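You operate a simulated robot arm through the tools that you are given. There is no shell and no other tool.

Carry out the task below with a simulated robot arm. There is one attempt and no reset: what you move stays moved.

JOB
Pour 150 ml from the orange jug into the blue jar and close it.
Fine: jug put back. Set down upright: orange jug.

The check looks at the end state, three seconds after you hand in, the way a careful person would. Anything else that was tipped, shoved, dropped, spilled or broken makes it a failure.

ROBOT AND FRAMES
A 6-joint arm with a two-finger parallel gripper, fixed in place. Base frame: the origin is on the floor under the middle of its stand, x ahead of it, y to its left, z up. Readings come in mm, rad, newtons and seconds.
It reaches about 882 mm from its shoulder. Its first joint turns from -1.152 to 1.152 rad. Payload 2.9 kg.
The TCP is the grasp point between the finger pads, 30 mm short of the fingertips. In the tool frame z runs along the fingers and y along their closing line. The gripper opens to 110 mm. The fingers are 20 mm wide and 10 mm thick; the gripper's body (48 by 112 mm) begins 55 mm behind the TCP.
Orientation is told as [roll, pitch, yaw] about the base's x, y, z axes, in that order, counted from this pose: with the fingers straight down and closing along the base's y, the tool's x points along the base's -x, its y along +y and its z along -z.

CONTROLS
- The arm moves only by the tool arm_command. Its arguments are lists of equal length, an entry for each row: "slide": the shift along the tool's x, y, z in units of 100 mm (1.0 is 100 mm), a list of three; "turn": the turn, a rotation vector about the tool's x, y, z in units of 45 degrees (1.0 is 45 degrees), a list of three. In form: {"slide": [[dx, dy, dz], ...], "turn": [[wx, wy, wz], ...]}. A call has 1 to 20 rows; each row is the pose to reach, as a shift and turn from the pose commanded when the call began, along the tool's axes at that moment. "gripper" is the closure in counts, from 0 (fully open) to 255 (shut), set as the call begins (left out, the last holds). A call with a number of a shift or a turn outside -1 to 1 is refused whole. Rows are played at 5 a second. More than 50 mm and 0.15 rad between two rows, or a gripper value outside its range, and nothing of the call is played. Where a pose cannot be reached the arm comes as near as it can. A force on the tool above 40 N (or 10 N above the force at the start of the call, whichever is more), or a blocked arm, ends the call early, and 0.2 s more pass. Each finger travels about 108 mm/s and halts on what it meets, pressing with about 33 N; the grip force reading is that of the motor and also rises with nothing between the fingers. The clock runs only during rows and for 0.2 s after the last one: add rows that repeat a pose to give the fingers time. It gives the time, the measured TCP pose, the force on the tool (base axes), the opening and the grip force at its end, in the units of the frame above (readings bear some noise), with the torque about the TCP (base axes, N m) and any sound that the robot's microphone picked up.
- Cameras (640 x 400 px; columns grow to the right, rows downward): "scene" is fixed at [89.5, 440.3, 1396.9]; the picture's right is [-0.64, -0.77, 0.00], its down [-0.35, 0.29, -0.89] and it looks along [0.69, -0.57, -0.45] (base axes); focal length 336 px, centre (320, 200). "wrist" rides on the gripper at [72, 17, -103] in the tool frame; the picture's right is [-0.23, 0.97, 0.00], its down [-0.76, -0.18, -0.62] and it looks along [-0.61, -0.14, 0.78] (tool axes); focal length 222 px, centre (320, 200). There is no depth. A picture from a camera that has moved, and an enlarged one, comes with that camera's place and axes in the base frame and with its lens.
- camera(camera): a new picture of that camera. The clock stands still meanwhile.
- close_up(camera, box): a new picture of the part [left, top, right, bottom] of that camera's present view, enlarged. The clock stands still meanwhile.
- finish_job(): hands the job in; it is judged then, once.

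Nothing tells you positions but the pictures and the camera data. Unless the task says otherwise, let go and move clear before handing in.

The tools are called after ">>>" by a JSON object that holds its "api" and its "payload". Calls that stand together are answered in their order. arm_command: Moves the arm, as the interface text tells. Its arguments: {"type":"object","properties":{"slide":{"type":"array","items":{"type":"array","items":{"type":"number"}}},"turn":{"type":"array","items":{"type":"array","items":{"type":"number"}}},"gripper":{"type":"number"}},"required":["slide","turn"]} The other tools are called the same way: camera (camera) takes a picture; close_up (camera, box) takes an enlarged picture of a part of a camera's view; finish_job () hands the job in.

At the start:

```text
time: 0.0
eef_pos: [387.2, -32.3, 1257.7]
tool_rot: [0.002, 0.002, 0.001]
ft_force: [0.3, -0.3, -0.7]
torque: [0.03, 0.01, 0.02]
width: 110.0
grip_force: 0.1
```

scene: 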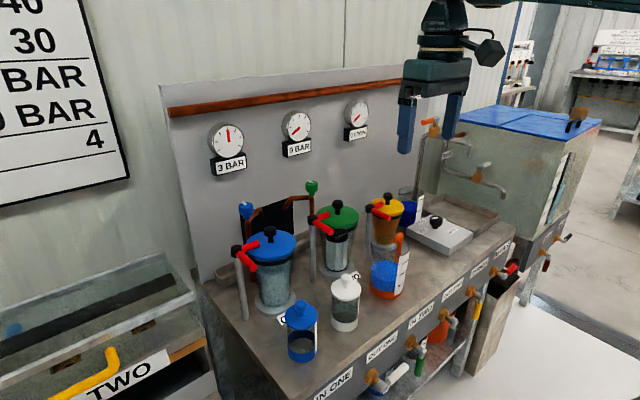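
wrist: 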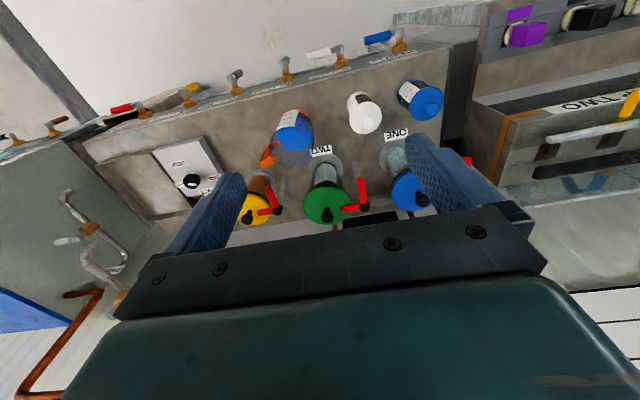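

I see a bench with a blue jar, a white jar and an orange jug on the near edge, plus three dispensers and a scale. I'll take enlarged pictures first to work out what is what.

>>> {"api": "close_up", "payload": {"camera": "scene", "box": [260, 180, 460, 380]}}

>>> {"api": "close_up", "payload": {"camera": "wrist", "box": [230, 60, 480, 220]}}

>>> {"api": "close_up", "payload": {"camera": "scene", "box": [360, 180, 520, 290]}}

>>> {"api": "close_up", "payload": {"camera": "scene", "box": [0, 0, 160, 200]}}

```text
2.00 times, centred on (360, 280) of scene
camera zoom: at [89.5, 440.3, 1396.9], right [-0.64, -0.77, 0.0], down [-0.35, 0.29, -0.89], along [0.69, -0.57, -0.45], focal length 673 px, centre (240, 40)
```

zoom: 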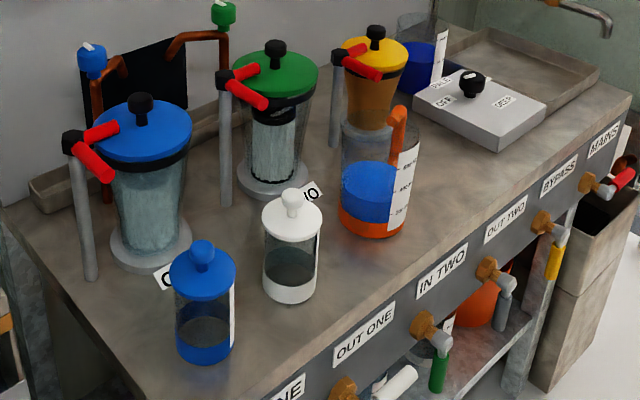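

```text
2.50 times, centred on (355, 140) of wrist
camera zoom: at [313.5, -15.9, 1359.8], right [0.23, 0.97, 0.0], down [0.76, -0.18, 0.62], along [0.61, -0.14, -0.78], focal length 555 px, centre (232, 350)
```

zoom: 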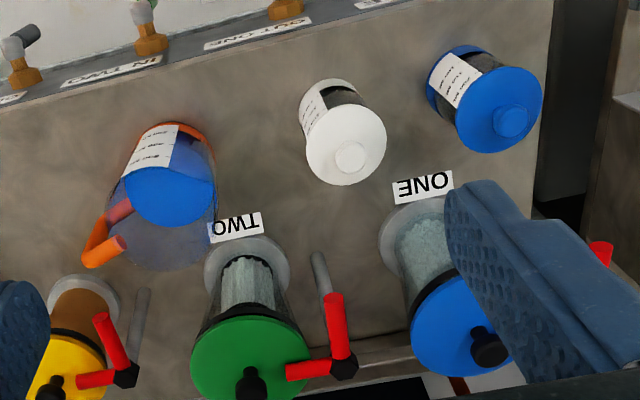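

```text
3.64 times, centred on (440, 235) of scene
camera zoom: at [89.5, 440.3, 1396.9], right [-0.64, -0.77, 0.0], down [-0.35, 0.29, -0.89], along [0.69, -0.57, -0.45], focal length 1224 px, centre (-116, 73)
```

zoom: 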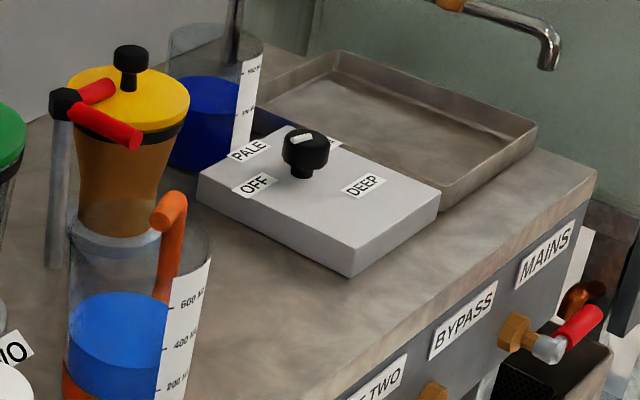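

```text
2.00 times, centred on (80, 100) of scene
camera zoom: at [89.5, 440.3, 1396.9], right [-0.64, -0.77, 0.0], down [-0.35, 0.29, -0.89], along [0.69, -0.57, -0.45], focal length 673 px, centre (800, 400)
```

zoom: 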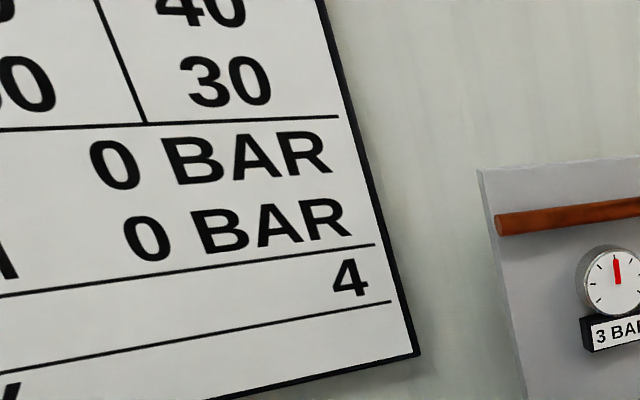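

The blue jar (with a lid and knob) seems to be at about (483, 159), the white jar at (484, 41), and the orange jug is further along -y. I'll zoom in closely on the jug, jar and lid to read the scales and see the shapes.

>>> {"api": "close_up", "payload": {"camera": "scene", "box": [275, 290, 335, 370]}}

>>> {"api": "close_up", "payload": {"camera": "scene", "box": [350, 220, 430, 310]}}

>>> {"api": "close_up", "payload": {"camera": "wrist", "box": [250, 90, 340, 180]}}

>>> {"api": "close_up", "payload": {"camera": "wrist", "box": [380, 60, 460, 140]}}

```text
5.00 times, centred on (305, 330) of scene
camera zoom: at [89.5, 440.3, 1396.9], right [-0.64, -0.77, 0.0], down [-0.35, 0.29, -0.89], along [0.69, -0.57, -0.45], focal length 1682 px, centre (395, -450)
```

zoom: 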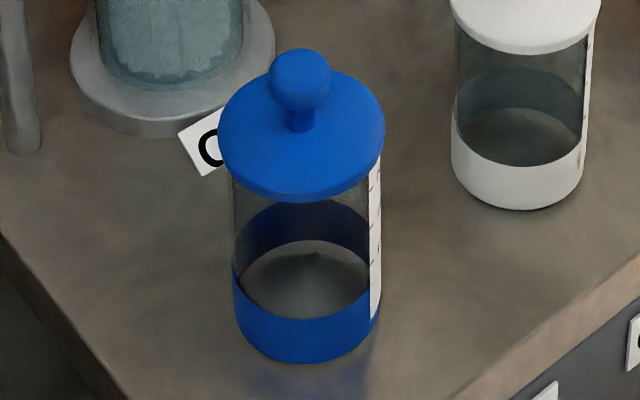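

```text
4.44 times, centred on (390, 265) of scene
camera zoom: at [89.5, 440.3, 1396.9], right [-0.64, -0.77, 0.0], down [-0.35, 0.29, -0.89], along [0.69, -0.57, -0.45], focal length 1496 px, centre (9, -89)
```

zoom: 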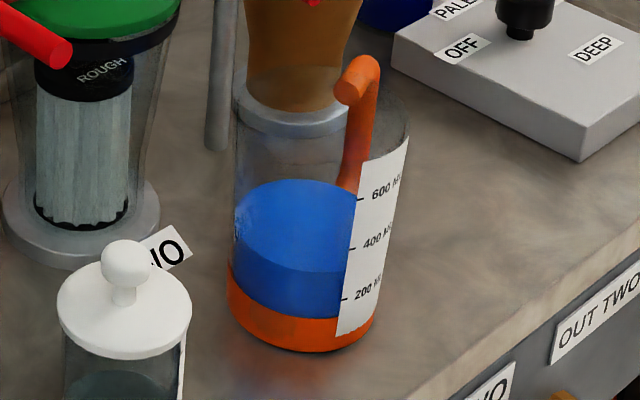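

```text
4.44 times, centred on (295, 135) of wrist
camera zoom: at [313.5, -15.9, 1359.8], right [0.23, 0.97, 0.0], down [0.76, -0.18, 0.62], along [0.61, -0.14, -0.78], focal length 987 px, centre (431, 489)
```

zoom: 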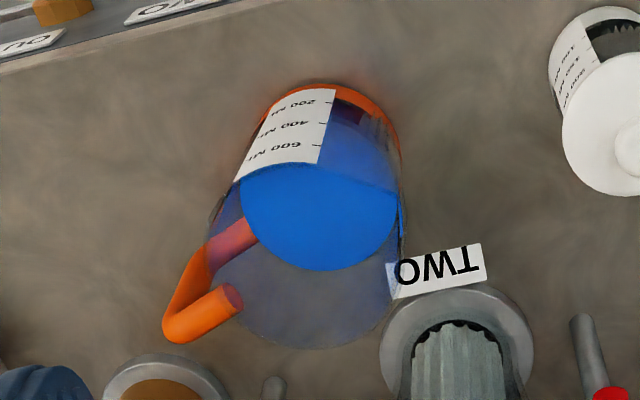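

```text
5.00 times, centred on (420, 100) of wrist
camera zoom: at [313.5, -15.9, 1359.8], right [0.23, 0.97, 0.0], down [0.76, -0.18, 0.62], along [0.61, -0.14, -0.78], focal length 1111 px, centre (-180, 700)
```

zoom: 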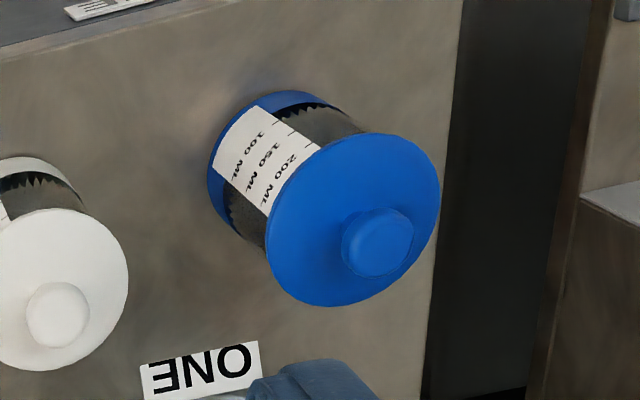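

The jar reads 100/150/200 ml and the jug 200/400/600 ml, with the jug's liquid at about 550. I'm moving the wrist camera lower for a better look at the jug's rim, spout and handle.

>>> {"api": "arm_command", "payload": {"slide": [[0.2, -0.07, 0.25], [0.4, -0.14, 0.5], [0.6, -0.2, 0.75], [0.7, -0.28, 1.0]], "turn": [[0, 0, 0], [0, 0, 0], [0, 0, 0], [0, 0, 0]]}}

```text
time: 1.0
eef_pos: [316.9, -62.4, 1157.5]
tool_rot: [-0.002, -0.002, 0.0]
ft_force: [0.5, -0.4, 0.2]
torque: [0.0, 0.02, 0.0]
width: 110.0
grip_force: 0.2
```

>>> {"api": "camera", "payload": {"camera": "wrist"}}

>>> {"api": "close_up", "payload": {"camera": "wrist", "box": [230, 60, 390, 160]}}

```text
taken
camera wrist: at [243.2, -45.6, 1259.2], right [0.23, 0.97, 0.0], down [0.76, -0.18, 0.62], along [0.61, -0.14, -0.78], focal length 222 px, centre (320, 200)
```

wrist: 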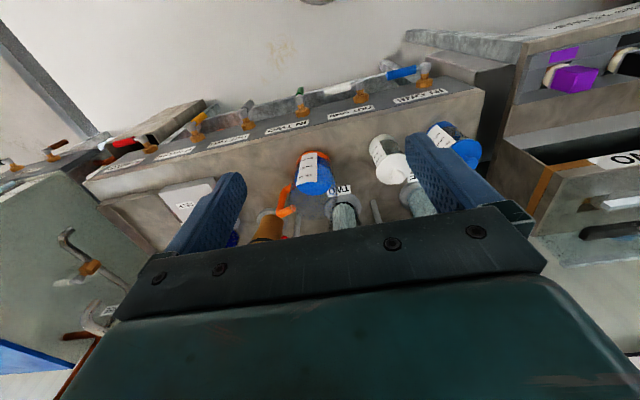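

```text
4.00 times, centred on (310, 110) of wrist
camera zoom: at [243.2, -45.6, 1259.2], right [0.23, 0.97, 0.0], down [0.76, -0.18, 0.62], along [0.61, -0.14, -0.78], focal length 888 px, centre (360, 560)
```

zoom: 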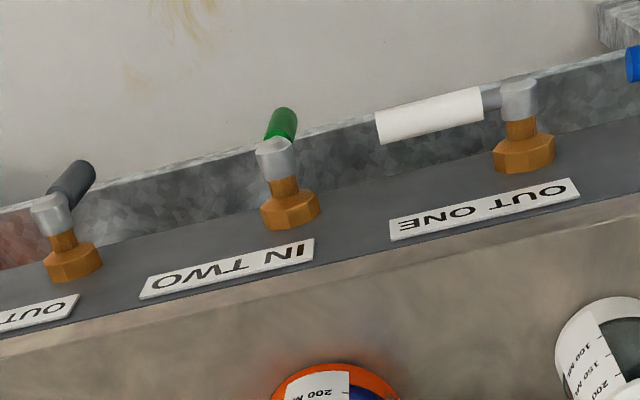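

The jug is in view between the fingers, so I'll zoom on it and on the jars.

>>> {"api": "close_up", "payload": {"camera": "wrist", "box": [260, 140, 370, 220]}}

>>> {"api": "close_up", "payload": {"camera": "wrist", "box": [360, 110, 490, 200]}}

```text
5.00 times, centred on (315, 180) of wrist
camera zoom: at [243.2, -45.6, 1259.2], right [0.23, 0.97, 0.0], down [0.76, -0.18, 0.62], along [0.61, -0.14, -0.78], focal length 1111 px, centre (345, 300)
```

zoom: 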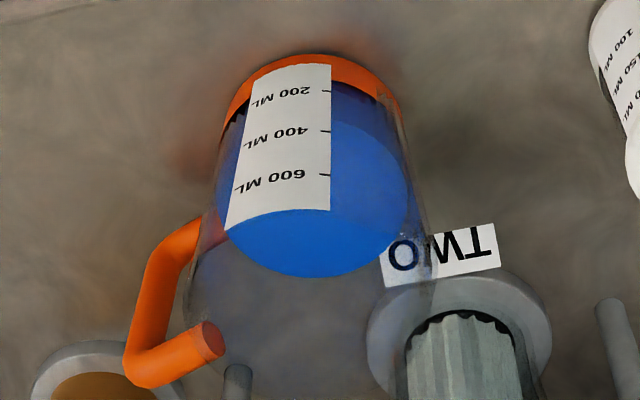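

```text
4.44 times, centred on (425, 155) of wrist
camera zoom: at [243.2, -45.6, 1259.2], right [0.23, 0.97, 0.0], down [0.76, -0.18, 0.62], along [0.61, -0.14, -0.78], focal length 987 px, centre (-147, 400)
```

zoom: 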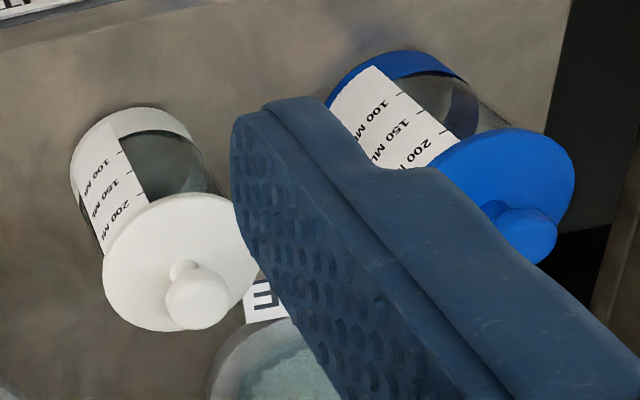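

The jug axis is at about (499, -121) with radius ~45, and the handle points about -70° (mostly -y), spanning z≈825–920. The bench is at z≈800. Next I'll look for the jug's rim and a spout.

>>> {"api": "close_up", "payload": {"camera": "scene", "box": [365, 220, 415, 260]}}

>>> {"api": "close_up", "payload": {"camera": "wrist", "box": [270, 180, 350, 230]}}

```text
10.00 times, centred on (390, 240) of scene
camera zoom: at [89.5, 440.3, 1396.9], right [-0.64, -0.77, 0.0], down [-0.35, 0.29, -0.89], along [0.69, -0.57, -0.45], focal length 3365 px, centre (-380, -200)
```

zoom: 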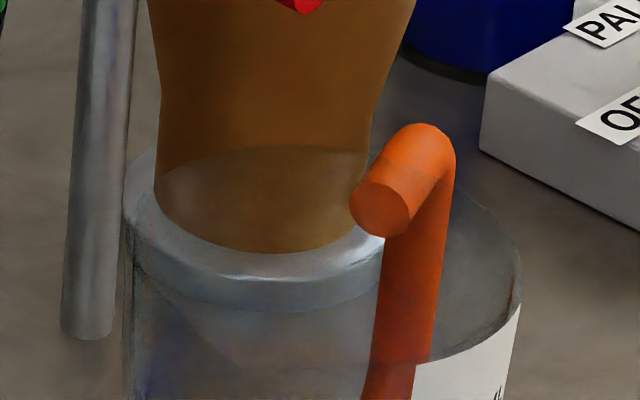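

```text
8.00 times, centred on (310, 205) of wrist
camera zoom: at [243.2, -45.6, 1259.2], right [0.23, 0.97, 0.0], down [0.76, -0.18, 0.62], along [0.61, -0.14, -0.78], focal length 1777 px, centre (400, 160)
```

zoom: 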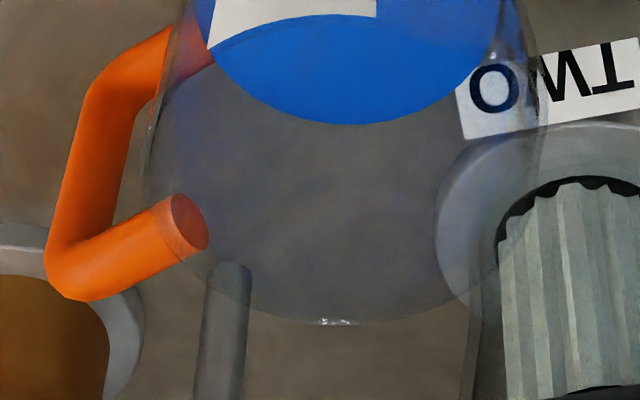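

The rim is at z≈931 with radius ~46. Something that looks like a spout shows on the +y side, so I'll zoom in further there.

>>> {"api": "close_up", "payload": {"camera": "wrist", "box": [318, 165, 348, 205]}}

>>> {"api": "close_up", "payload": {"camera": "scene", "box": [362, 225, 392, 265]}}

>>> {"api": "close_up", "payload": {"camera": "scene", "box": [366, 232, 416, 302]}}

```text
10.00 times, centred on (333, 185) of wrist
camera zoom: at [243.2, -45.6, 1259.2], right [0.23, 0.97, 0.0], down [0.76, -0.18, 0.62], along [0.61, -0.14, -0.78], focal length 2221 px, centre (190, 350)
```

zoom: 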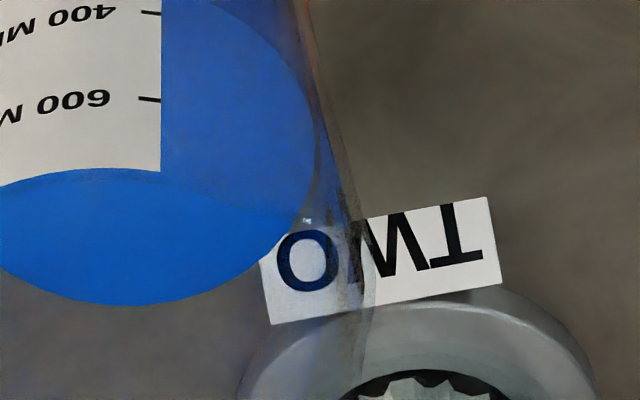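

```text
10.00 times, centred on (377, 245) of scene
camera zoom: at [89.5, 440.3, 1396.9], right [-0.64, -0.77, 0.0], down [-0.35, 0.29, -0.89], along [0.69, -0.57, -0.45], focal length 3365 px, centre (-250, -250)
```

zoom: 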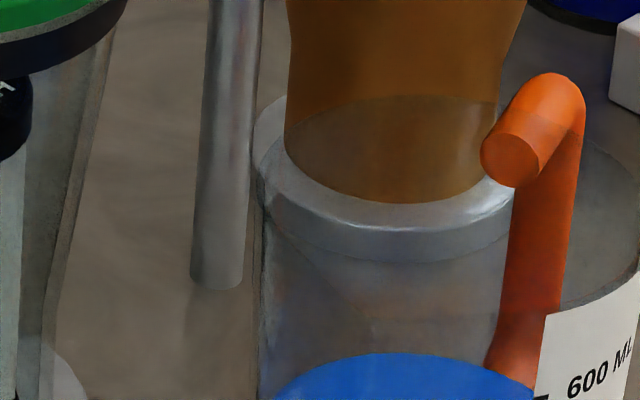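

```text
5.71 times, centred on (391, 267) of scene
camera zoom: at [89.5, 440.3, 1396.9], right [-0.64, -0.77, 0.0], down [-0.35, 0.29, -0.89], along [0.69, -0.57, -0.45], focal length 1923 px, centre (-86, -183)
```

zoom: 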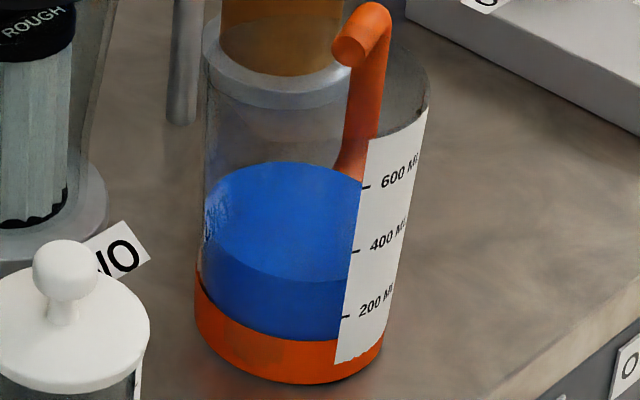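

No spout is visible, just a plain cylinder. The jug holds about 300 ml (surface z≈855), so pouring should begin near 60° of tilt and have released 150 ml by about 71°. The plan is: lid off and parked on free bench to the right of the jug, side-grip the jug, pour, return the jug, put the lid back. First I'm moving above the blue jar.

>>> {"api": "arm_command", "payload": {"slide": [[-0.2, 0.25, 0], [-0.4, 0.5, 0], [-0.6, 0.75, 0], [-0.83, 1.0, 0]], "turn": [[0, 0, 0], [0, 0, 0], [0, 0, 0], [0, 0, 0]]}}

>>> {"api": "arm_command", "payload": {"slide": [[-0.15, 0.25, 0.12], [-0.3, 0.5, 0.25], [-0.45, 0.75, 0.37], [-0.6, 1.0, 0.5]], "turn": [[0, 0, 0], [0, 0, 0], [0, 0, 0], [0, 0, 0]]}}

```text
time: 2.0
eef_pos: [398.9, 40.7, 1157.8]
tool_rot: [0.0, 0.0, 0.001]
ft_force: [0.5, 0.5, 0.6]
torque: [-0.03, 0.03, 0.01]
width: 110.0
grip_force: 0.2
```

```text
time: 3.0
eef_pos: [459.9, 139.8, 1108.4]
tool_rot: [0.0, 0.001, 0.0]
ft_force: [-0.6, 0.2, 0.7]
torque: [-0.01, -0.03, 0.04]
width: 110.0
grip_force: 0.1
```

>>> {"api": "camera", "payload": {"camera": "wrist"}}

>>> {"api": "close_up", "payload": {"camera": "wrist", "box": [270, 70, 390, 150]}}

>>> {"api": "camera", "payload": {"camera": "scene"}}

```text
taken
camera wrist: at [386.6, 156.8, 1210.8], right [0.23, 0.97, 0.0], down [0.76, -0.18, 0.62], along [0.61, -0.14, -0.78], focal length 222 px, centre (320, 200)
```

wrist: 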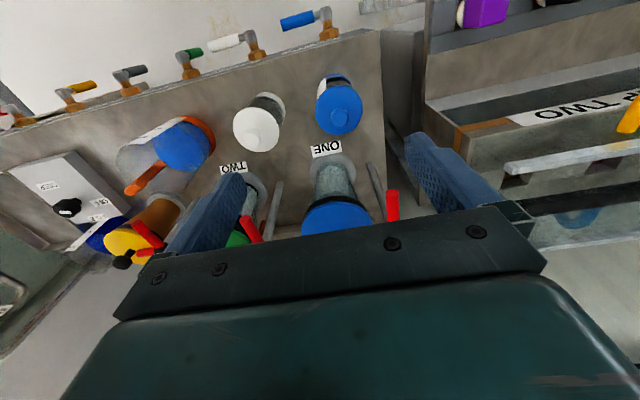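

```text
5.00 times, centred on (330, 110) of wrist
camera zoom: at [386.6, 156.8, 1210.8], right [0.23, 0.97, 0.0], down [0.76, -0.18, 0.62], along [0.61, -0.14, -0.78], focal length 1111 px, centre (270, 650)
```

zoom: 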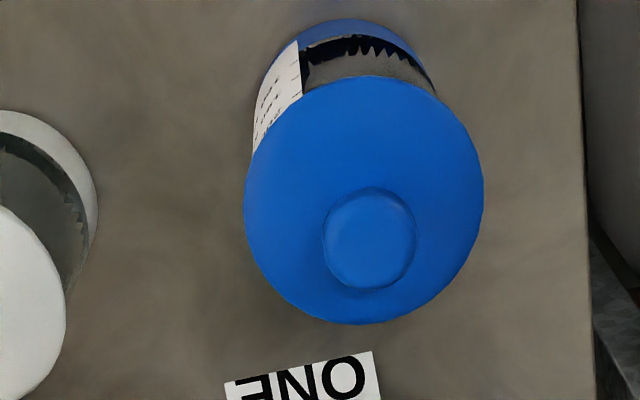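

```text
taken
```

scene: 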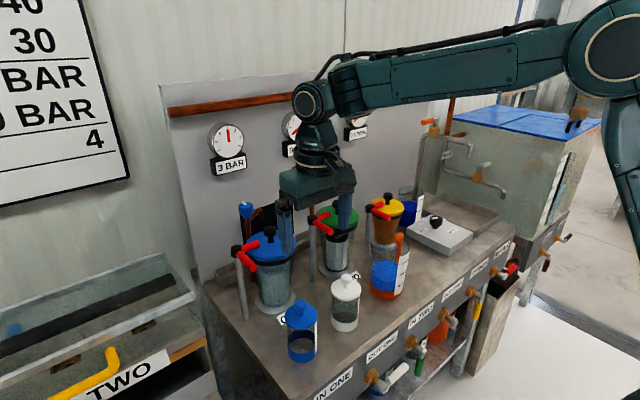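

The blue jar's axis is at about (486, 160), with the lid top at z≈894 and the knob ball (radius ~12) centred at z≈918. I'll line up over it, go part of the way down and check.

>>> {"api": "arm_command", "payload": {"slide": [[-0.08, 0.06, 0.25], [-0.16, 0.12, 0.5], [-0.26, 0.2, 0.75], [-0.26, 0.2, 0.98], [-0.26, 0.2, 0.98]], "turn": [[0, 0, 0], [0, 0, 0], [0, 0, 0], [0, 0, 0], [0, 0, 0]]}}

>>> {"api": "camera", "payload": {"camera": "wrist"}}

>>> {"api": "close_up", "payload": {"camera": "wrist", "box": [240, 90, 400, 190]}}

```text
time: 4.2
eef_pos: [486.9, 159.9, 1010.7]
tool_rot: [0.0, -0.001, -0.001]
ft_force: [0.4, 0.0, -0.5]
torque: [0.05, -0.03, 0.02]
width: 109.9
grip_force: 0.0
```

```text
taken
camera wrist: at [414.1, 176.8, 1112.5], right [0.23, 0.97, 0.0], down [0.76, -0.18, 0.62], along [0.61, -0.14, -0.78], focal length 222 px, centre (320, 200)
```

wrist: 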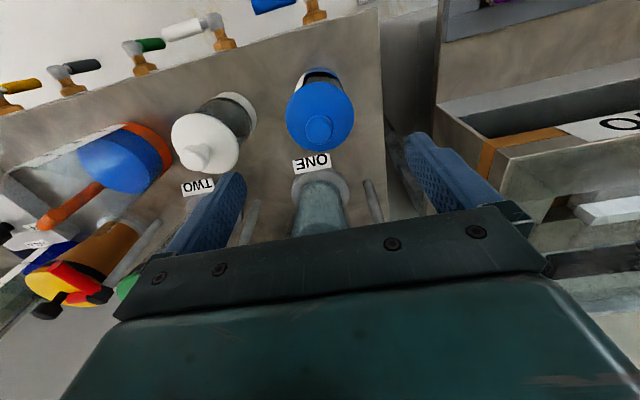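

```text
4.00 times, centred on (320, 140) of wrist
camera zoom: at [414.1, 176.8, 1112.5], right [0.23, 0.97, 0.0], down [0.76, -0.18, 0.62], along [0.61, -0.14, -0.78], focal length 888 px, centre (320, 440)
```

zoom: 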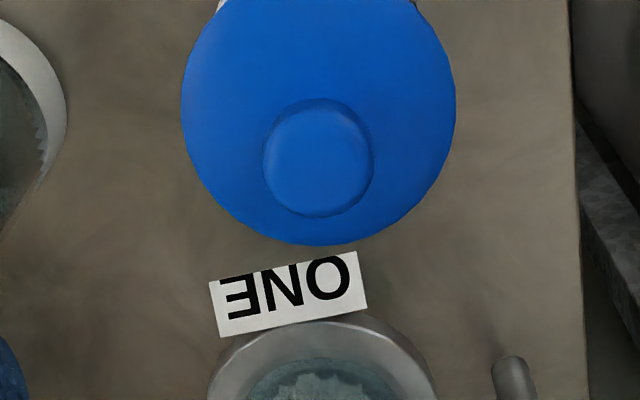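

The knob is right under the TCP. I'm lowering to z≈930, which puts the fingertips at ≈900, just above the lid plate, and then closing on the ball.

>>> {"api": "arm_command", "payload": {"slide": [[0, 0, 0.25], [0, 0, 0.5], [0, 0, 0.7], [0, 0, 0.8], [0, 0, 0.8]], "turn": [[0, 0, 0], [0, 0, 0], [0, 0, 0], [0, 0, 0], [0, 0, 0]]}}

>>> {"api": "close_up", "payload": {"camera": "scene", "box": [250, 220, 370, 370]}}

>>> {"api": "camera", "payload": {"camera": "wrist"}}

```text
time: 5.4
eef_pos: [486.5, 160.1, 929.1]
tool_rot: [0.001, 0.001, -0.001]
ft_force: [0.2, 0.0, -0.1]
torque: [-0.02, -0.04, 0.03]
width: 110.1
grip_force: 0.0
```

```text
2.67 times, centred on (310, 295) of scene
camera zoom: at [89.5, 440.3, 1396.9], right [-0.64, -0.77, 0.0], down [-0.35, 0.29, -0.89], along [0.69, -0.57, -0.45], focal length 897 px, centre (347, -53)
```

zoom: 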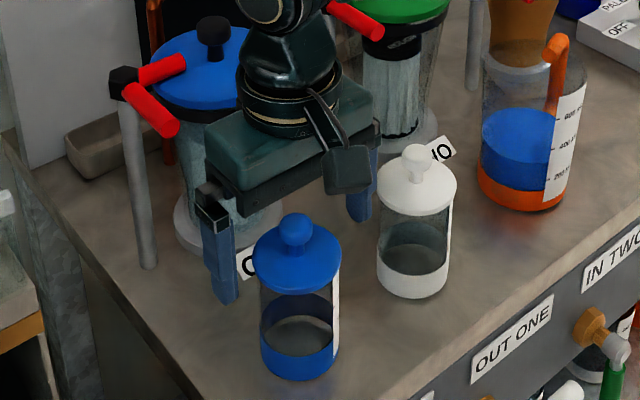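

```text
taken
camera wrist: at [413.2, 176.8, 1031.4], right [0.23, 0.97, 0.0], down [0.76, -0.18, 0.62], along [0.61, -0.14, -0.78], focal length 222 px, centre (320, 200)
```

wrist: 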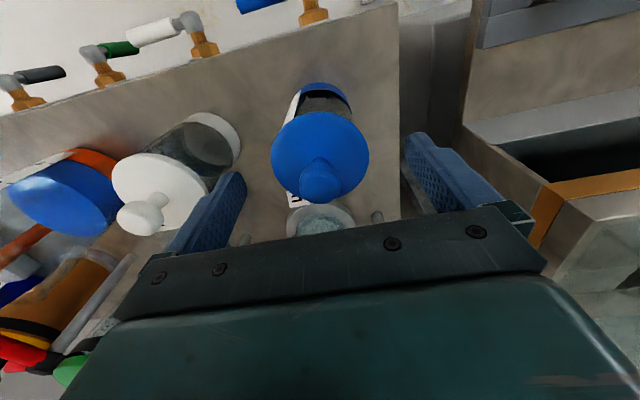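

The fingers straddle the knob correctly. Closing on it now.

>>> {"api": "arm_command", "payload": {"slide": [[0, 0, 0], [0, 0, 0], [0, 0, 0], [0, 0, 0], [0, 0, 0], [0, 0, 0]], "turn": [[0, 0, 0], [0, 0, 0], [0, 0, 0], [0, 0, 0], [0, 0, 0], [0, 0, 0]], "gripper": 255}}

>>> {"api": "close_up", "payload": {"camera": "scene", "box": [250, 220, 370, 370]}}

>>> {"api": "close_up", "payload": {"camera": "wrist", "box": [240, 70, 400, 220]}}

```text
time: 6.8
eef_pos: [486.8, 160.6, 930.3]
tool_rot: [0.001, 0.001, -0.001]
ft_force: [-0.1, 0.1, 0.2]
torque: [-0.01, 0.0, 0.01]
width: 61.6
grip_force: 33.6
heard: snap
```

```text
2.67 times, centred on (310, 295) of scene
camera zoom: at [89.5, 440.3, 1396.9], right [-0.64, -0.77, 0.0], down [-0.35, 0.29, -0.89], along [0.69, -0.57, -0.45], focal length 897 px, centre (347, -53)
```

zoom: 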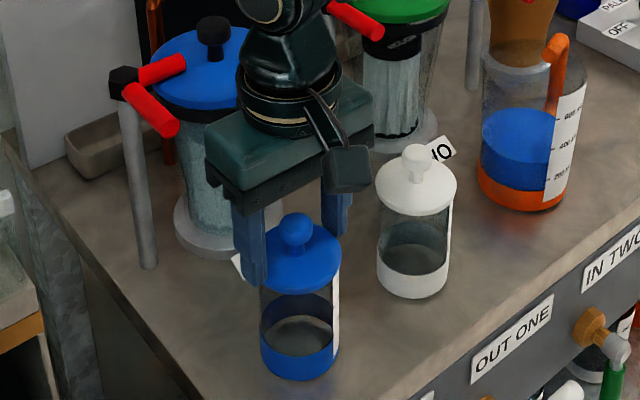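

```text
2.67 times, centred on (320, 145) of wrist
camera zoom: at [413.3, 176.8, 1031.6], right [0.23, 0.97, 0.0], down [0.76, -0.18, 0.62], along [0.61, -0.14, -0.78], focal length 592 px, centre (320, 347)
```

zoom: 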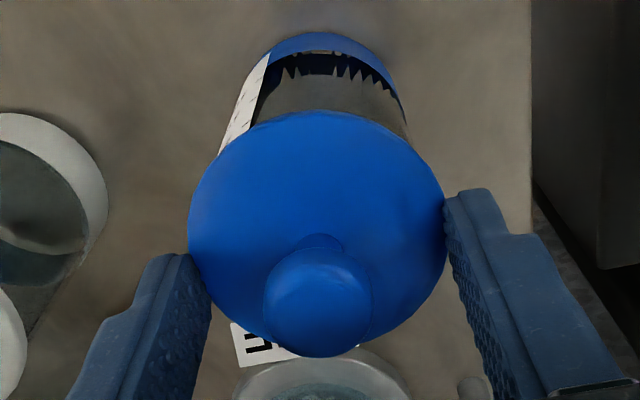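

The fingers stopped at 61.6 mm, so they are on the lid's edge rather than the ball, and there was a "snap" sound. Before going on I'll inspect the lid and jar closely.

>>> {"api": "close_up", "payload": {"camera": "scene", "box": [275, 290, 335, 370]}}

>>> {"api": "close_up", "payload": {"camera": "wrist", "box": [280, 75, 380, 145]}}

>>> {"api": "close_up", "payload": {"camera": "wrist", "box": [275, 120, 375, 210]}}

```text
5.00 times, centred on (305, 330) of scene
camera zoom: at [89.5, 440.3, 1396.9], right [-0.64, -0.77, 0.0], down [-0.35, 0.29, -0.89], along [0.69, -0.57, -0.45], focal length 1682 px, centre (395, -450)
```

zoom: 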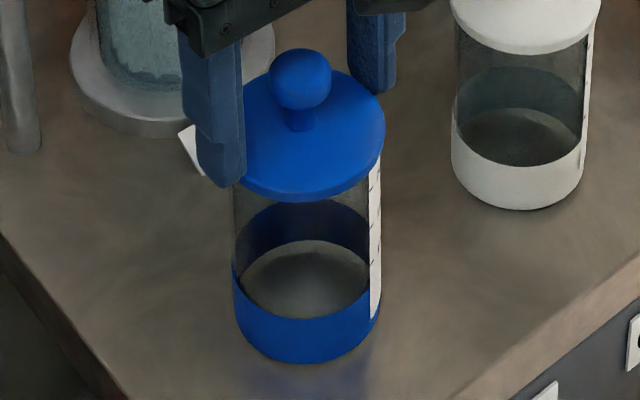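

```text
5.71 times, centred on (330, 110) of wrist
camera zoom: at [413.3, 176.8, 1031.6], right [0.23, 0.97, 0.0], down [0.76, -0.18, 0.62], along [0.61, -0.14, -0.78], focal length 1269 px, centre (263, 714)
```

zoom: 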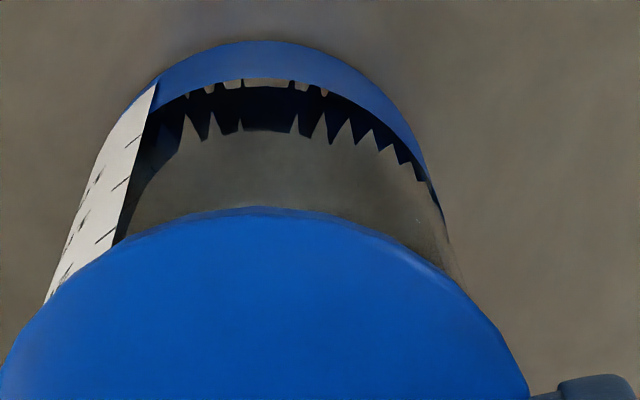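

```text
4.44 times, centred on (325, 165) of wrist
camera zoom: at [413.3, 176.8, 1031.6], right [0.23, 0.97, 0.0], down [0.76, -0.18, 0.62], along [0.61, -0.14, -0.78], focal length 987 px, centre (298, 356)
```

zoom: 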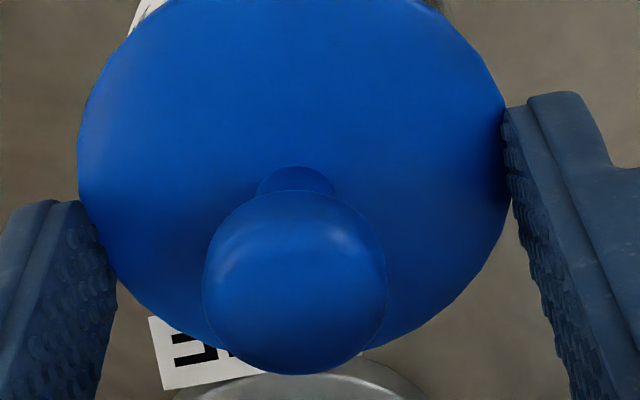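

The lid looks whole and in place. The fingertips only caught the rounded lid edge, which is a poor grip. I'll open, rise about 11 mm so the tips clear the lid plate, and look before gripping the ball itself.

>>> {"api": "arm_command", "payload": {"slide": [[0, 0, 0], [0, 0, 0], [0, 0, 0], [0, 0, -0.05], [0, 0, -0.11], [0, 0, -0.11]], "turn": [[0, 0, 0], [0, 0, 0], [0, 0, 0], [0, 0, 0], [0, 0, 0], [0, 0, 0]], "gripper": 75}}

>>> {"api": "close_up", "payload": {"camera": "scene", "box": [275, 290, 335, 370]}}

>>> {"api": "close_up", "payload": {"camera": "wrist", "box": [240, 70, 400, 220]}}

```text
time: 8.2
eef_pos: [486.4, 159.1, 940.5]
tool_rot: [-0.001, 0.0, 0.0]
ft_force: [0.7, -0.6, 0.2]
torque: [0.01, 0.02, 0.01]
width: 77.4
grip_force: 0.1
heard: snap
```

```text
5.00 times, centred on (305, 330) of scene
camera zoom: at [89.5, 440.3, 1396.9], right [-0.64, -0.77, 0.0], down [-0.35, 0.29, -0.89], along [0.69, -0.57, -0.45], focal length 1682 px, centre (395, -450)
```

zoom: 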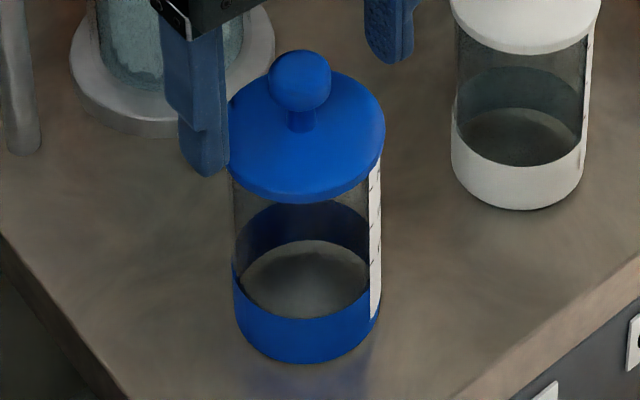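

```text
2.67 times, centred on (320, 145) of wrist
camera zoom: at [413.2, 175.9, 1042.5], right [0.23, 0.97, 0.0], down [0.76, -0.18, 0.62], along [0.61, -0.14, -0.78], focal length 592 px, centre (320, 347)
```

zoom: 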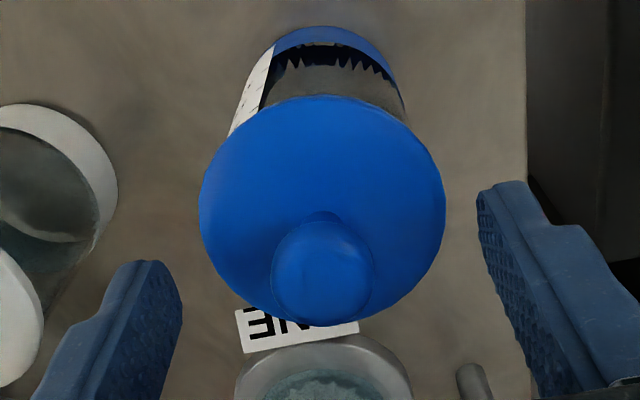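

The second "snap" came on release, so the lid appears to be a snap fit that let go when gripped and snapped back when freed. It's still seated and intact. Now I'll close on the ball knob.

>>> {"api": "arm_command", "payload": {"slide": [[0, 0, 0], [0, 0, 0], [0, 0, 0], [0, 0, 0], [0, 0, 0], [0, 0, 0]], "turn": [[0, 0, 0], [0, 0, 0], [0, 0, 0], [0, 0, 0], [0, 0, 0], [0, 0, 0]], "gripper": 255}}

>>> {"api": "close_up", "payload": {"camera": "scene", "box": [275, 290, 335, 370]}}

>>> {"api": "close_up", "payload": {"camera": "wrist", "box": [240, 70, 400, 220]}}

```text
time: 9.6
eef_pos: [486.5, 157.8, 940.6]
tool_rot: [0.0, 0.0, -0.001]
ft_force: [0.0, 0.6, 0.6]
torque: [0.0, 0.01, 0.01]
width: 21.7
grip_force: 33.2
heard: snap
```

```text
5.00 times, centred on (305, 330) of scene
camera zoom: at [89.5, 440.3, 1396.9], right [-0.64, -0.77, 0.0], down [-0.35, 0.29, -0.89], along [0.69, -0.57, -0.45], focal length 1682 px, centre (395, -450)
```

zoom: 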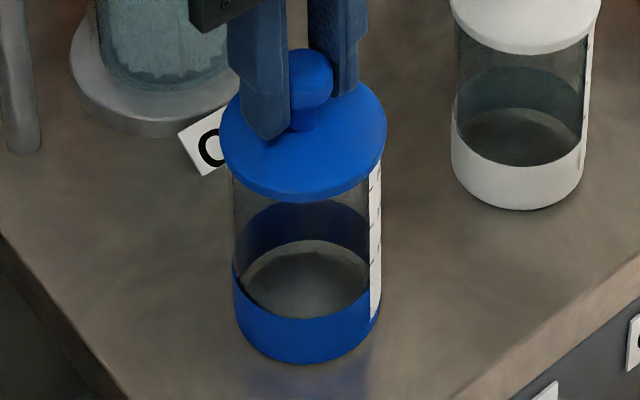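

```text
2.67 times, centred on (320, 145) of wrist
camera zoom: at [413.2, 176.0, 1042.5], right [0.23, 0.97, 0.0], down [0.76, -0.18, 0.62], along [0.61, -0.14, -0.78], focal length 592 px, centre (320, 347)
```

zoom: 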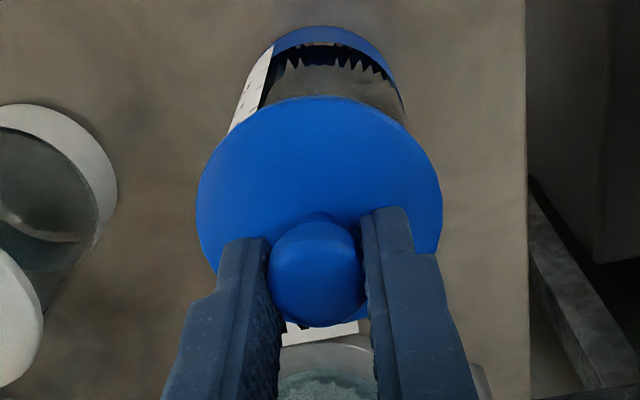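

The ball is gripped at 21.7 mm and there was another "snap", so the lid has come free. I'm lifting straight up and checking that the jar stays behind.

>>> {"api": "arm_command", "payload": {"slide": [[0, 0, -0.04], [0, 0, -0.08], [0, 0, -0.16], [0, 0, -0.28], [0, 0, -0.4], [0, 0, -0.4]], "turn": [[0, 0, 0], [0, 0, 0], [0, 0, 0], [0, 0, 0], [0, 0, 0], [0, 0, 0]]}}

>>> {"api": "close_up", "payload": {"camera": "scene", "box": [260, 260, 340, 370]}}

>>> {"api": "close_up", "payload": {"camera": "wrist", "box": [240, 60, 400, 220]}}

```text
time: 11.0
eef_pos: [484.8, 158.4, 979.9]
tool_rot: [0.0, -0.001, -0.001]
ft_force: [0.4, 0.1, -0.6]
torque: [0.03, 0.0, 0.01]
width: 22.0
grip_force: 32.7
```

```text
3.64 times, centred on (300, 315) of scene
camera zoom: at [89.5, 440.3, 1396.9], right [-0.64, -0.77, 0.0], down [-0.35, 0.29, -0.89], along [0.69, -0.57, -0.45], focal length 1224 px, centre (393, -218)
```

zoom: 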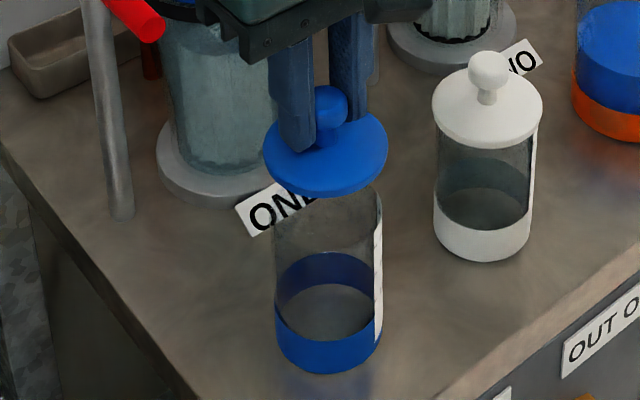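

```text
2.50 times, centred on (320, 140) of wrist
camera zoom: at [412.6, 175.6, 1083.0], right [0.23, 0.97, 0.0], down [0.76, -0.18, 0.62], along [0.61, -0.14, -0.78], focal length 555 px, centre (320, 350)
```

zoom: 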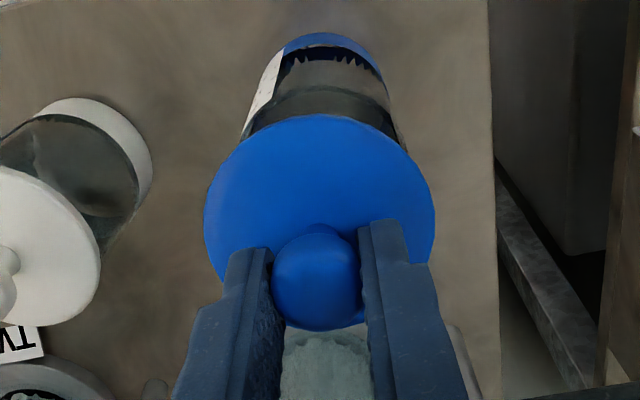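

The lid is off and hanging level, and the jar hasn't moved. I'm raising it and carrying it to the free bench spot right of the jug, at about (460, -255).

>>> {"api": "arm_command", "payload": {"slide": [[0, 0, -0.35], [0, 0, -0.7], [0.05, -0.33, -0.7], [0.1, -0.66, -0.7], [0.15, -1.0, -0.7]], "turn": [[0, 0, 0], [0, 0, 0], [0, 0, 0], [0, 0, 0], [0, 0, 0]]}}

>>> {"api": "arm_command", "payload": {"slide": [[0, -0.33, 0], [0, -0.66, 0], [0, -1.0, 0]], "turn": [[0, 0, 0], [0, 0, 0], [0, 0, 0]]}}

>>> {"api": "arm_command", "payload": {"slide": [[0, -0.33, 0], [0, -0.66, 0], [0, -1.0, 0]], "turn": [[0, 0, 0], [0, 0, 0], [0, 0, 0]]}}

>>> {"api": "arm_command", "payload": {"slide": [[0.05, -0.33, 0], [0.1, -0.66, 0], [0.11, -1.0, 0], [0.11, -1.0, 0]], "turn": [[0, 0, 0], [0, 0, 0], [0, 0, 0], [0, 0, 0]]}}

>>> {"api": "camera", "payload": {"camera": "wrist"}}

>>> {"api": "camera", "payload": {"camera": "scene"}}

```text
time: 12.2
eef_pos: [472.9, 58.4, 1051.0]
tool_rot: [0.0, 0.0, -0.001]
ft_force: [-0.1, 0.3, -0.4]
torque: [0.0, 0.02, -0.05]
width: 21.9
grip_force: 33.0
```

```text
time: 13.0
eef_pos: [469.6, -40.6, 1050.5]
tool_rot: [0.0, 0.001, 0.0]
ft_force: [0.0, 0.5, 0.7]
torque: [0.01, -0.02, 0.0]
width: 22.1
grip_force: 33.2
```

```text
time: 13.8
eef_pos: [469.0, -141.3, 1049.8]
tool_rot: [0.0, 0.002, 0.001]
ft_force: [0.7, -0.5, -0.3]
torque: [0.01, 0.0, 0.0]
width: 21.8
grip_force: 32.6
```

```text
time: 14.8
eef_pos: [460.4, -240.6, 1050.8]
tool_rot: [0.001, 0.0, 0.001]
ft_force: [-1.2, -0.3, 0.2]
torque: [0.0, 0.01, 0.0]
width: 22.1
grip_force: 32.8
```

```text
taken
camera wrist: at [387.1, -224.1, 1152.9], right [0.23, 0.97, 0.0], down [0.76, -0.18, 0.62], along [0.61, -0.14, -0.78], focal length 222 px, centre (320, 200)
```

wrist: 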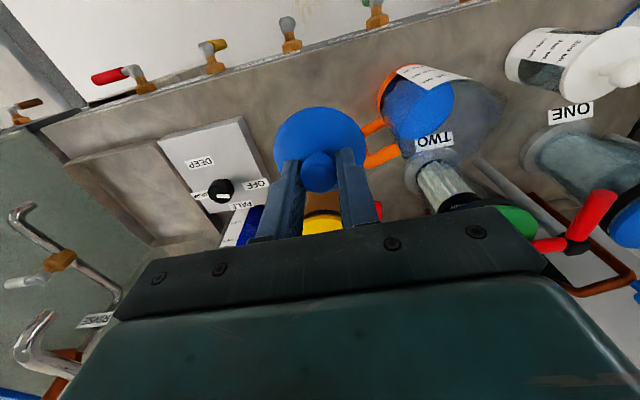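

```text
taken
```

scene: 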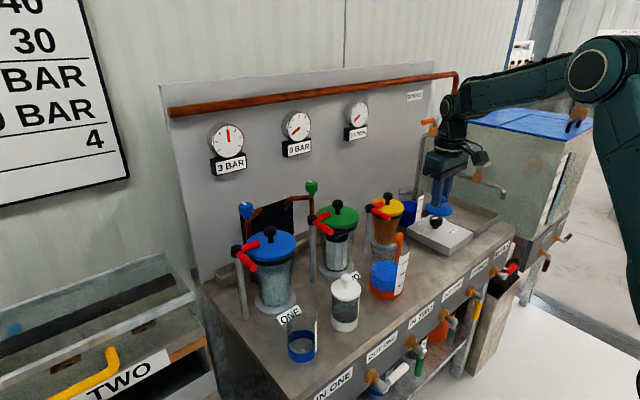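

The space below is free bench between the jug's handle and the control box. I'm lowering the lid there.

>>> {"api": "arm_command", "payload": {"slide": [[0, -0.15, 0.25], [0, -0.15, 0.5], [0, -0.15, 0.75], [0, -0.15, 1.0]], "turn": [[0, 0, 0], [0, 0, 0], [0, 0, 0], [0, 0, 0]]}}

>>> {"api": "arm_command", "payload": {"slide": [[0, 0, 0.25], [0, 0, 0.5], [0, 0, 0.7], [0, 0, 0.85], [0, 0, 0.85]], "turn": [[0, 0, 0], [0, 0, 0], [0, 0, 0], [0, 0, 0], [0, 0, 0]]}}

>>> {"api": "close_up", "payload": {"camera": "scene", "box": [390, 170, 500, 290]}}

>>> {"api": "close_up", "payload": {"camera": "wrist", "box": [220, 60, 420, 220]}}

```text
time: 15.8
eef_pos: [457.8, -255.5, 951.6]
tool_rot: [0.0, 0.001, 0.0]
ft_force: [0.0, -1.4, 0.6]
torque: [0.03, -0.05, 0.0]
width: 21.9
grip_force: 32.9
```

```text
time: 17.0
eef_pos: [460.3, -256.9, 865.7]
tool_rot: [0.001, 0.001, -0.001]
ft_force: [-0.7, 0.5, 1.0]
torque: [-0.03, 0.01, -0.01]
width: 22.0
grip_force: 32.5
```

```text
3.33 times, centred on (445, 230) of scene
camera zoom: at [89.5, 440.3, 1396.9], right [-0.64, -0.77, 0.0], down [-0.35, 0.29, -0.89], along [0.69, -0.57, -0.45], focal length 1122 px, centre (-97, 100)
```

zoom: 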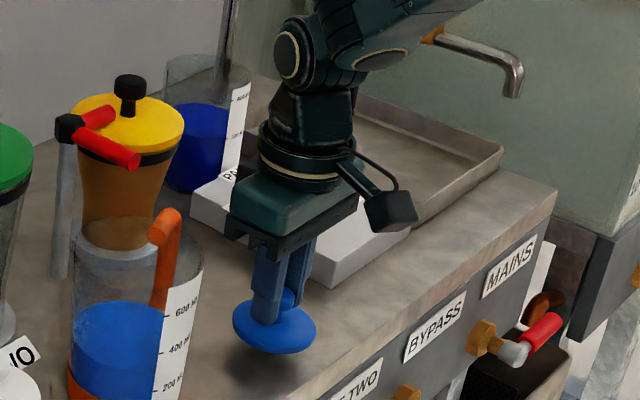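

```text
2.50 times, centred on (320, 140) of wrist
camera zoom: at [386.8, -239.8, 967.7], right [0.23, 0.97, 0.0], down [0.76, -0.18, 0.62], along [0.61, -0.14, -0.78], focal length 555 px, centre (320, 350)
```

zoom: 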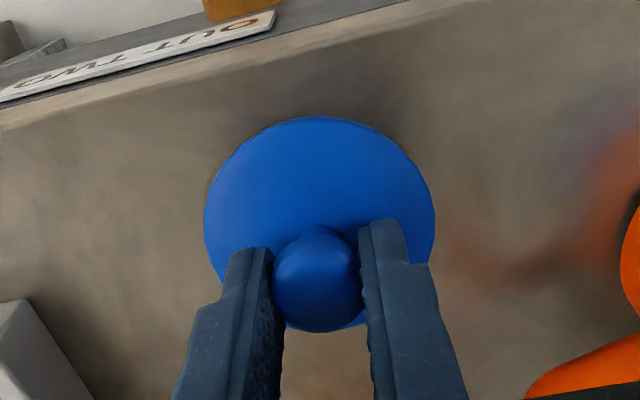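

The lid is about 15–20 mm above the bench. I'll step down in small increments and watch the force.

>>> {"api": "arm_command", "payload": {"slide": [[0, 0, 0.04], [0, 0, 0.08], [0, 0, 0.11], [0, 0, 0.11]], "turn": [[0, 0, 0], [0, 0, 0], [0, 0, 0], [0, 0, 0]]}}

>>> {"api": "arm_command", "payload": {"slide": [[0, 0, 0.015], [0, 0, 0.03], [0, 0, 0.03]], "turn": [[0, 0, 0], [0, 0, 0], [0, 0, 0]]}}

>>> {"api": "close_up", "payload": {"camera": "scene", "box": [420, 200, 460, 240]}}

```text
time: 18.0
eef_pos: [459.1, -256.5, 854.6]
tool_rot: [0.0, -0.001, 0.001]
ft_force: [0.3, 0.2, 0.2]
torque: [-0.03, 0.02, -0.04]
width: 21.9
grip_force: 32.6
```

```text
time: 18.8
eef_pos: [458.8, -256.4, 850.6]
tool_rot: [-0.001, 0.0, 0.001]
ft_force: [-0.1, 0.7, 0.2]
torque: [0.02, 0.03, 0.0]
width: 22.1
grip_force: 32.7
```

```text
10.00 times, centred on (440, 220) of scene
camera zoom: at [89.5, 440.3, 1396.9], right [-0.64, -0.77, 0.0], down [-0.35, 0.29, -0.89], along [0.69, -0.57, -0.45], focal length 3365 px, centre (-880, 0)
```

zoom: 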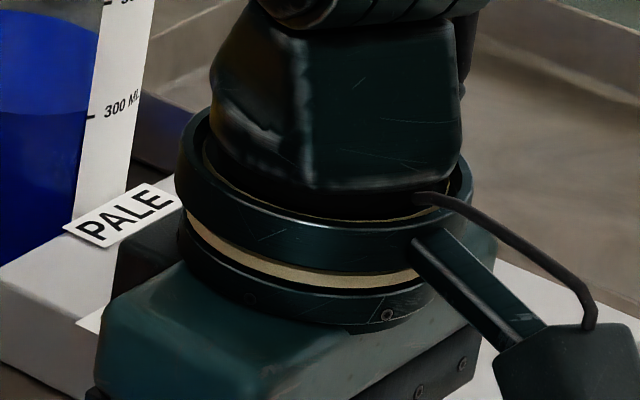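

>>> {"api": "close_up", "payload": {"camera": "scene", "box": [415, 250, 465, 290]}}

>>> {"api": "arm_command", "payload": {"slide": [[0, 0, 0.015], [0, 0, 0.03], [0, 0, 0.03]], "turn": [[0, 0, 0], [0, 0, 0], [0, 0, 0]]}}

>>> {"api": "close_up", "payload": {"camera": "scene", "box": [415, 250, 465, 290]}}

```text
10.00 times, centred on (440, 270) of scene
camera zoom: at [89.5, 440.3, 1396.9], right [-0.64, -0.77, 0.0], down [-0.35, 0.29, -0.89], along [0.69, -0.57, -0.45], focal length 3365 px, centre (-880, -500)
```

zoom: 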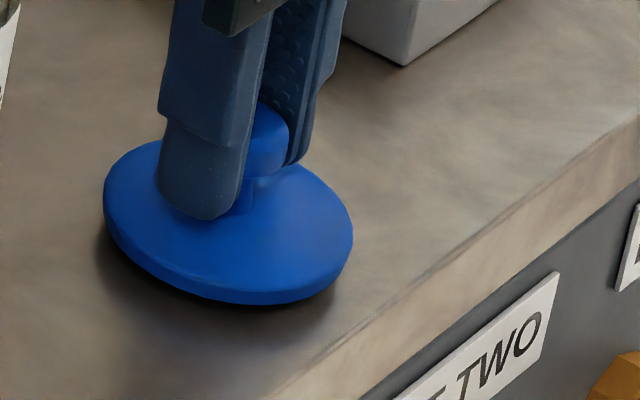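

```text
time: 19.6
eef_pos: [459.4, -255.6, 847.8]
tool_rot: [0.0, -0.001, 0.0]
ft_force: [-0.9, -0.9, -0.8]
torque: [-0.01, 0.0, 0.0]
width: 21.9
grip_force: 33.1
```

```text
10.00 times, centred on (440, 270) of scene
camera zoom: at [89.5, 440.3, 1396.9], right [-0.64, -0.77, 0.0], down [-0.35, 0.29, -0.89], along [0.69, -0.57, -0.45], focal length 3365 px, centre (-880, -500)
```

zoom: 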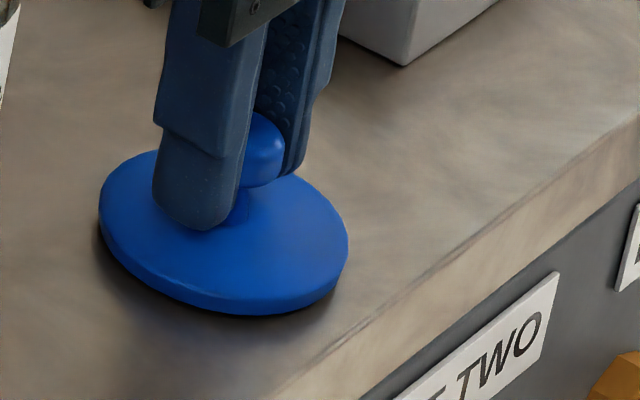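

There's still a thin gap, so I'll go down further in 1–2 mm steps.

>>> {"api": "arm_command", "payload": {"slide": [[0, 0, 0.01], [0, 0, 0.02], [0, 0, 0.02]], "turn": [[0, 0, 0], [0, 0, 0], [0, 0, 0]]}}

>>> {"api": "close_up", "payload": {"camera": "scene", "box": [415, 250, 465, 290]}}

>>> {"api": "arm_command", "payload": {"slide": [[0, 0, 0.01], [0, 0, 0.02], [0, 0, 0.02]], "turn": [[0, 0, 0], [0, 0, 0], [0, 0, 0]]}}

>>> {"api": "close_up", "payload": {"camera": "scene", "box": [415, 250, 465, 290]}}

```text
time: 20.4
eef_pos: [459.1, -257.1, 846.5]
tool_rot: [0.0, 0.0, -0.001]
ft_force: [0.1, 0.3, 0.0]
torque: [0.01, -0.01, -0.02]
width: 22.2
grip_force: 33.0
```

```text
10.00 times, centred on (440, 270) of scene
camera zoom: at [89.5, 440.3, 1396.9], right [-0.64, -0.77, 0.0], down [-0.35, 0.29, -0.89], along [0.69, -0.57, -0.45], focal length 3365 px, centre (-880, -500)
```

zoom: 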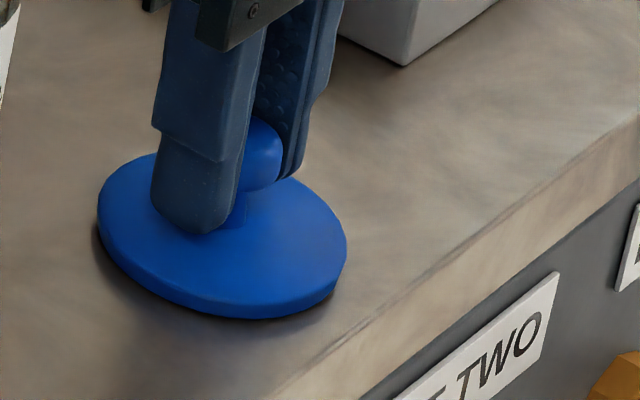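

```text
time: 21.2
eef_pos: [460.5, -256.2, 845.6]
tool_rot: [-0.001, -0.001, 0.002]
ft_force: [0.2, -0.6, 6.7]
torque: [0.03, 0.04, 0.01]
width: 22.1
grip_force: 32.9
```

```text
10.00 times, centred on (440, 270) of scene
camera zoom: at [89.4, 440.3, 1396.8], right [-0.64, -0.77, 0.0], down [-0.35, 0.29, -0.89], along [0.69, -0.57, -0.45], focal length 3365 px, centre (-880, -500)
```

zoom: 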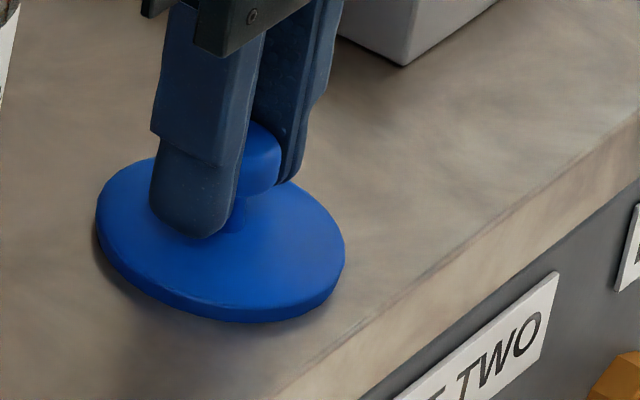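

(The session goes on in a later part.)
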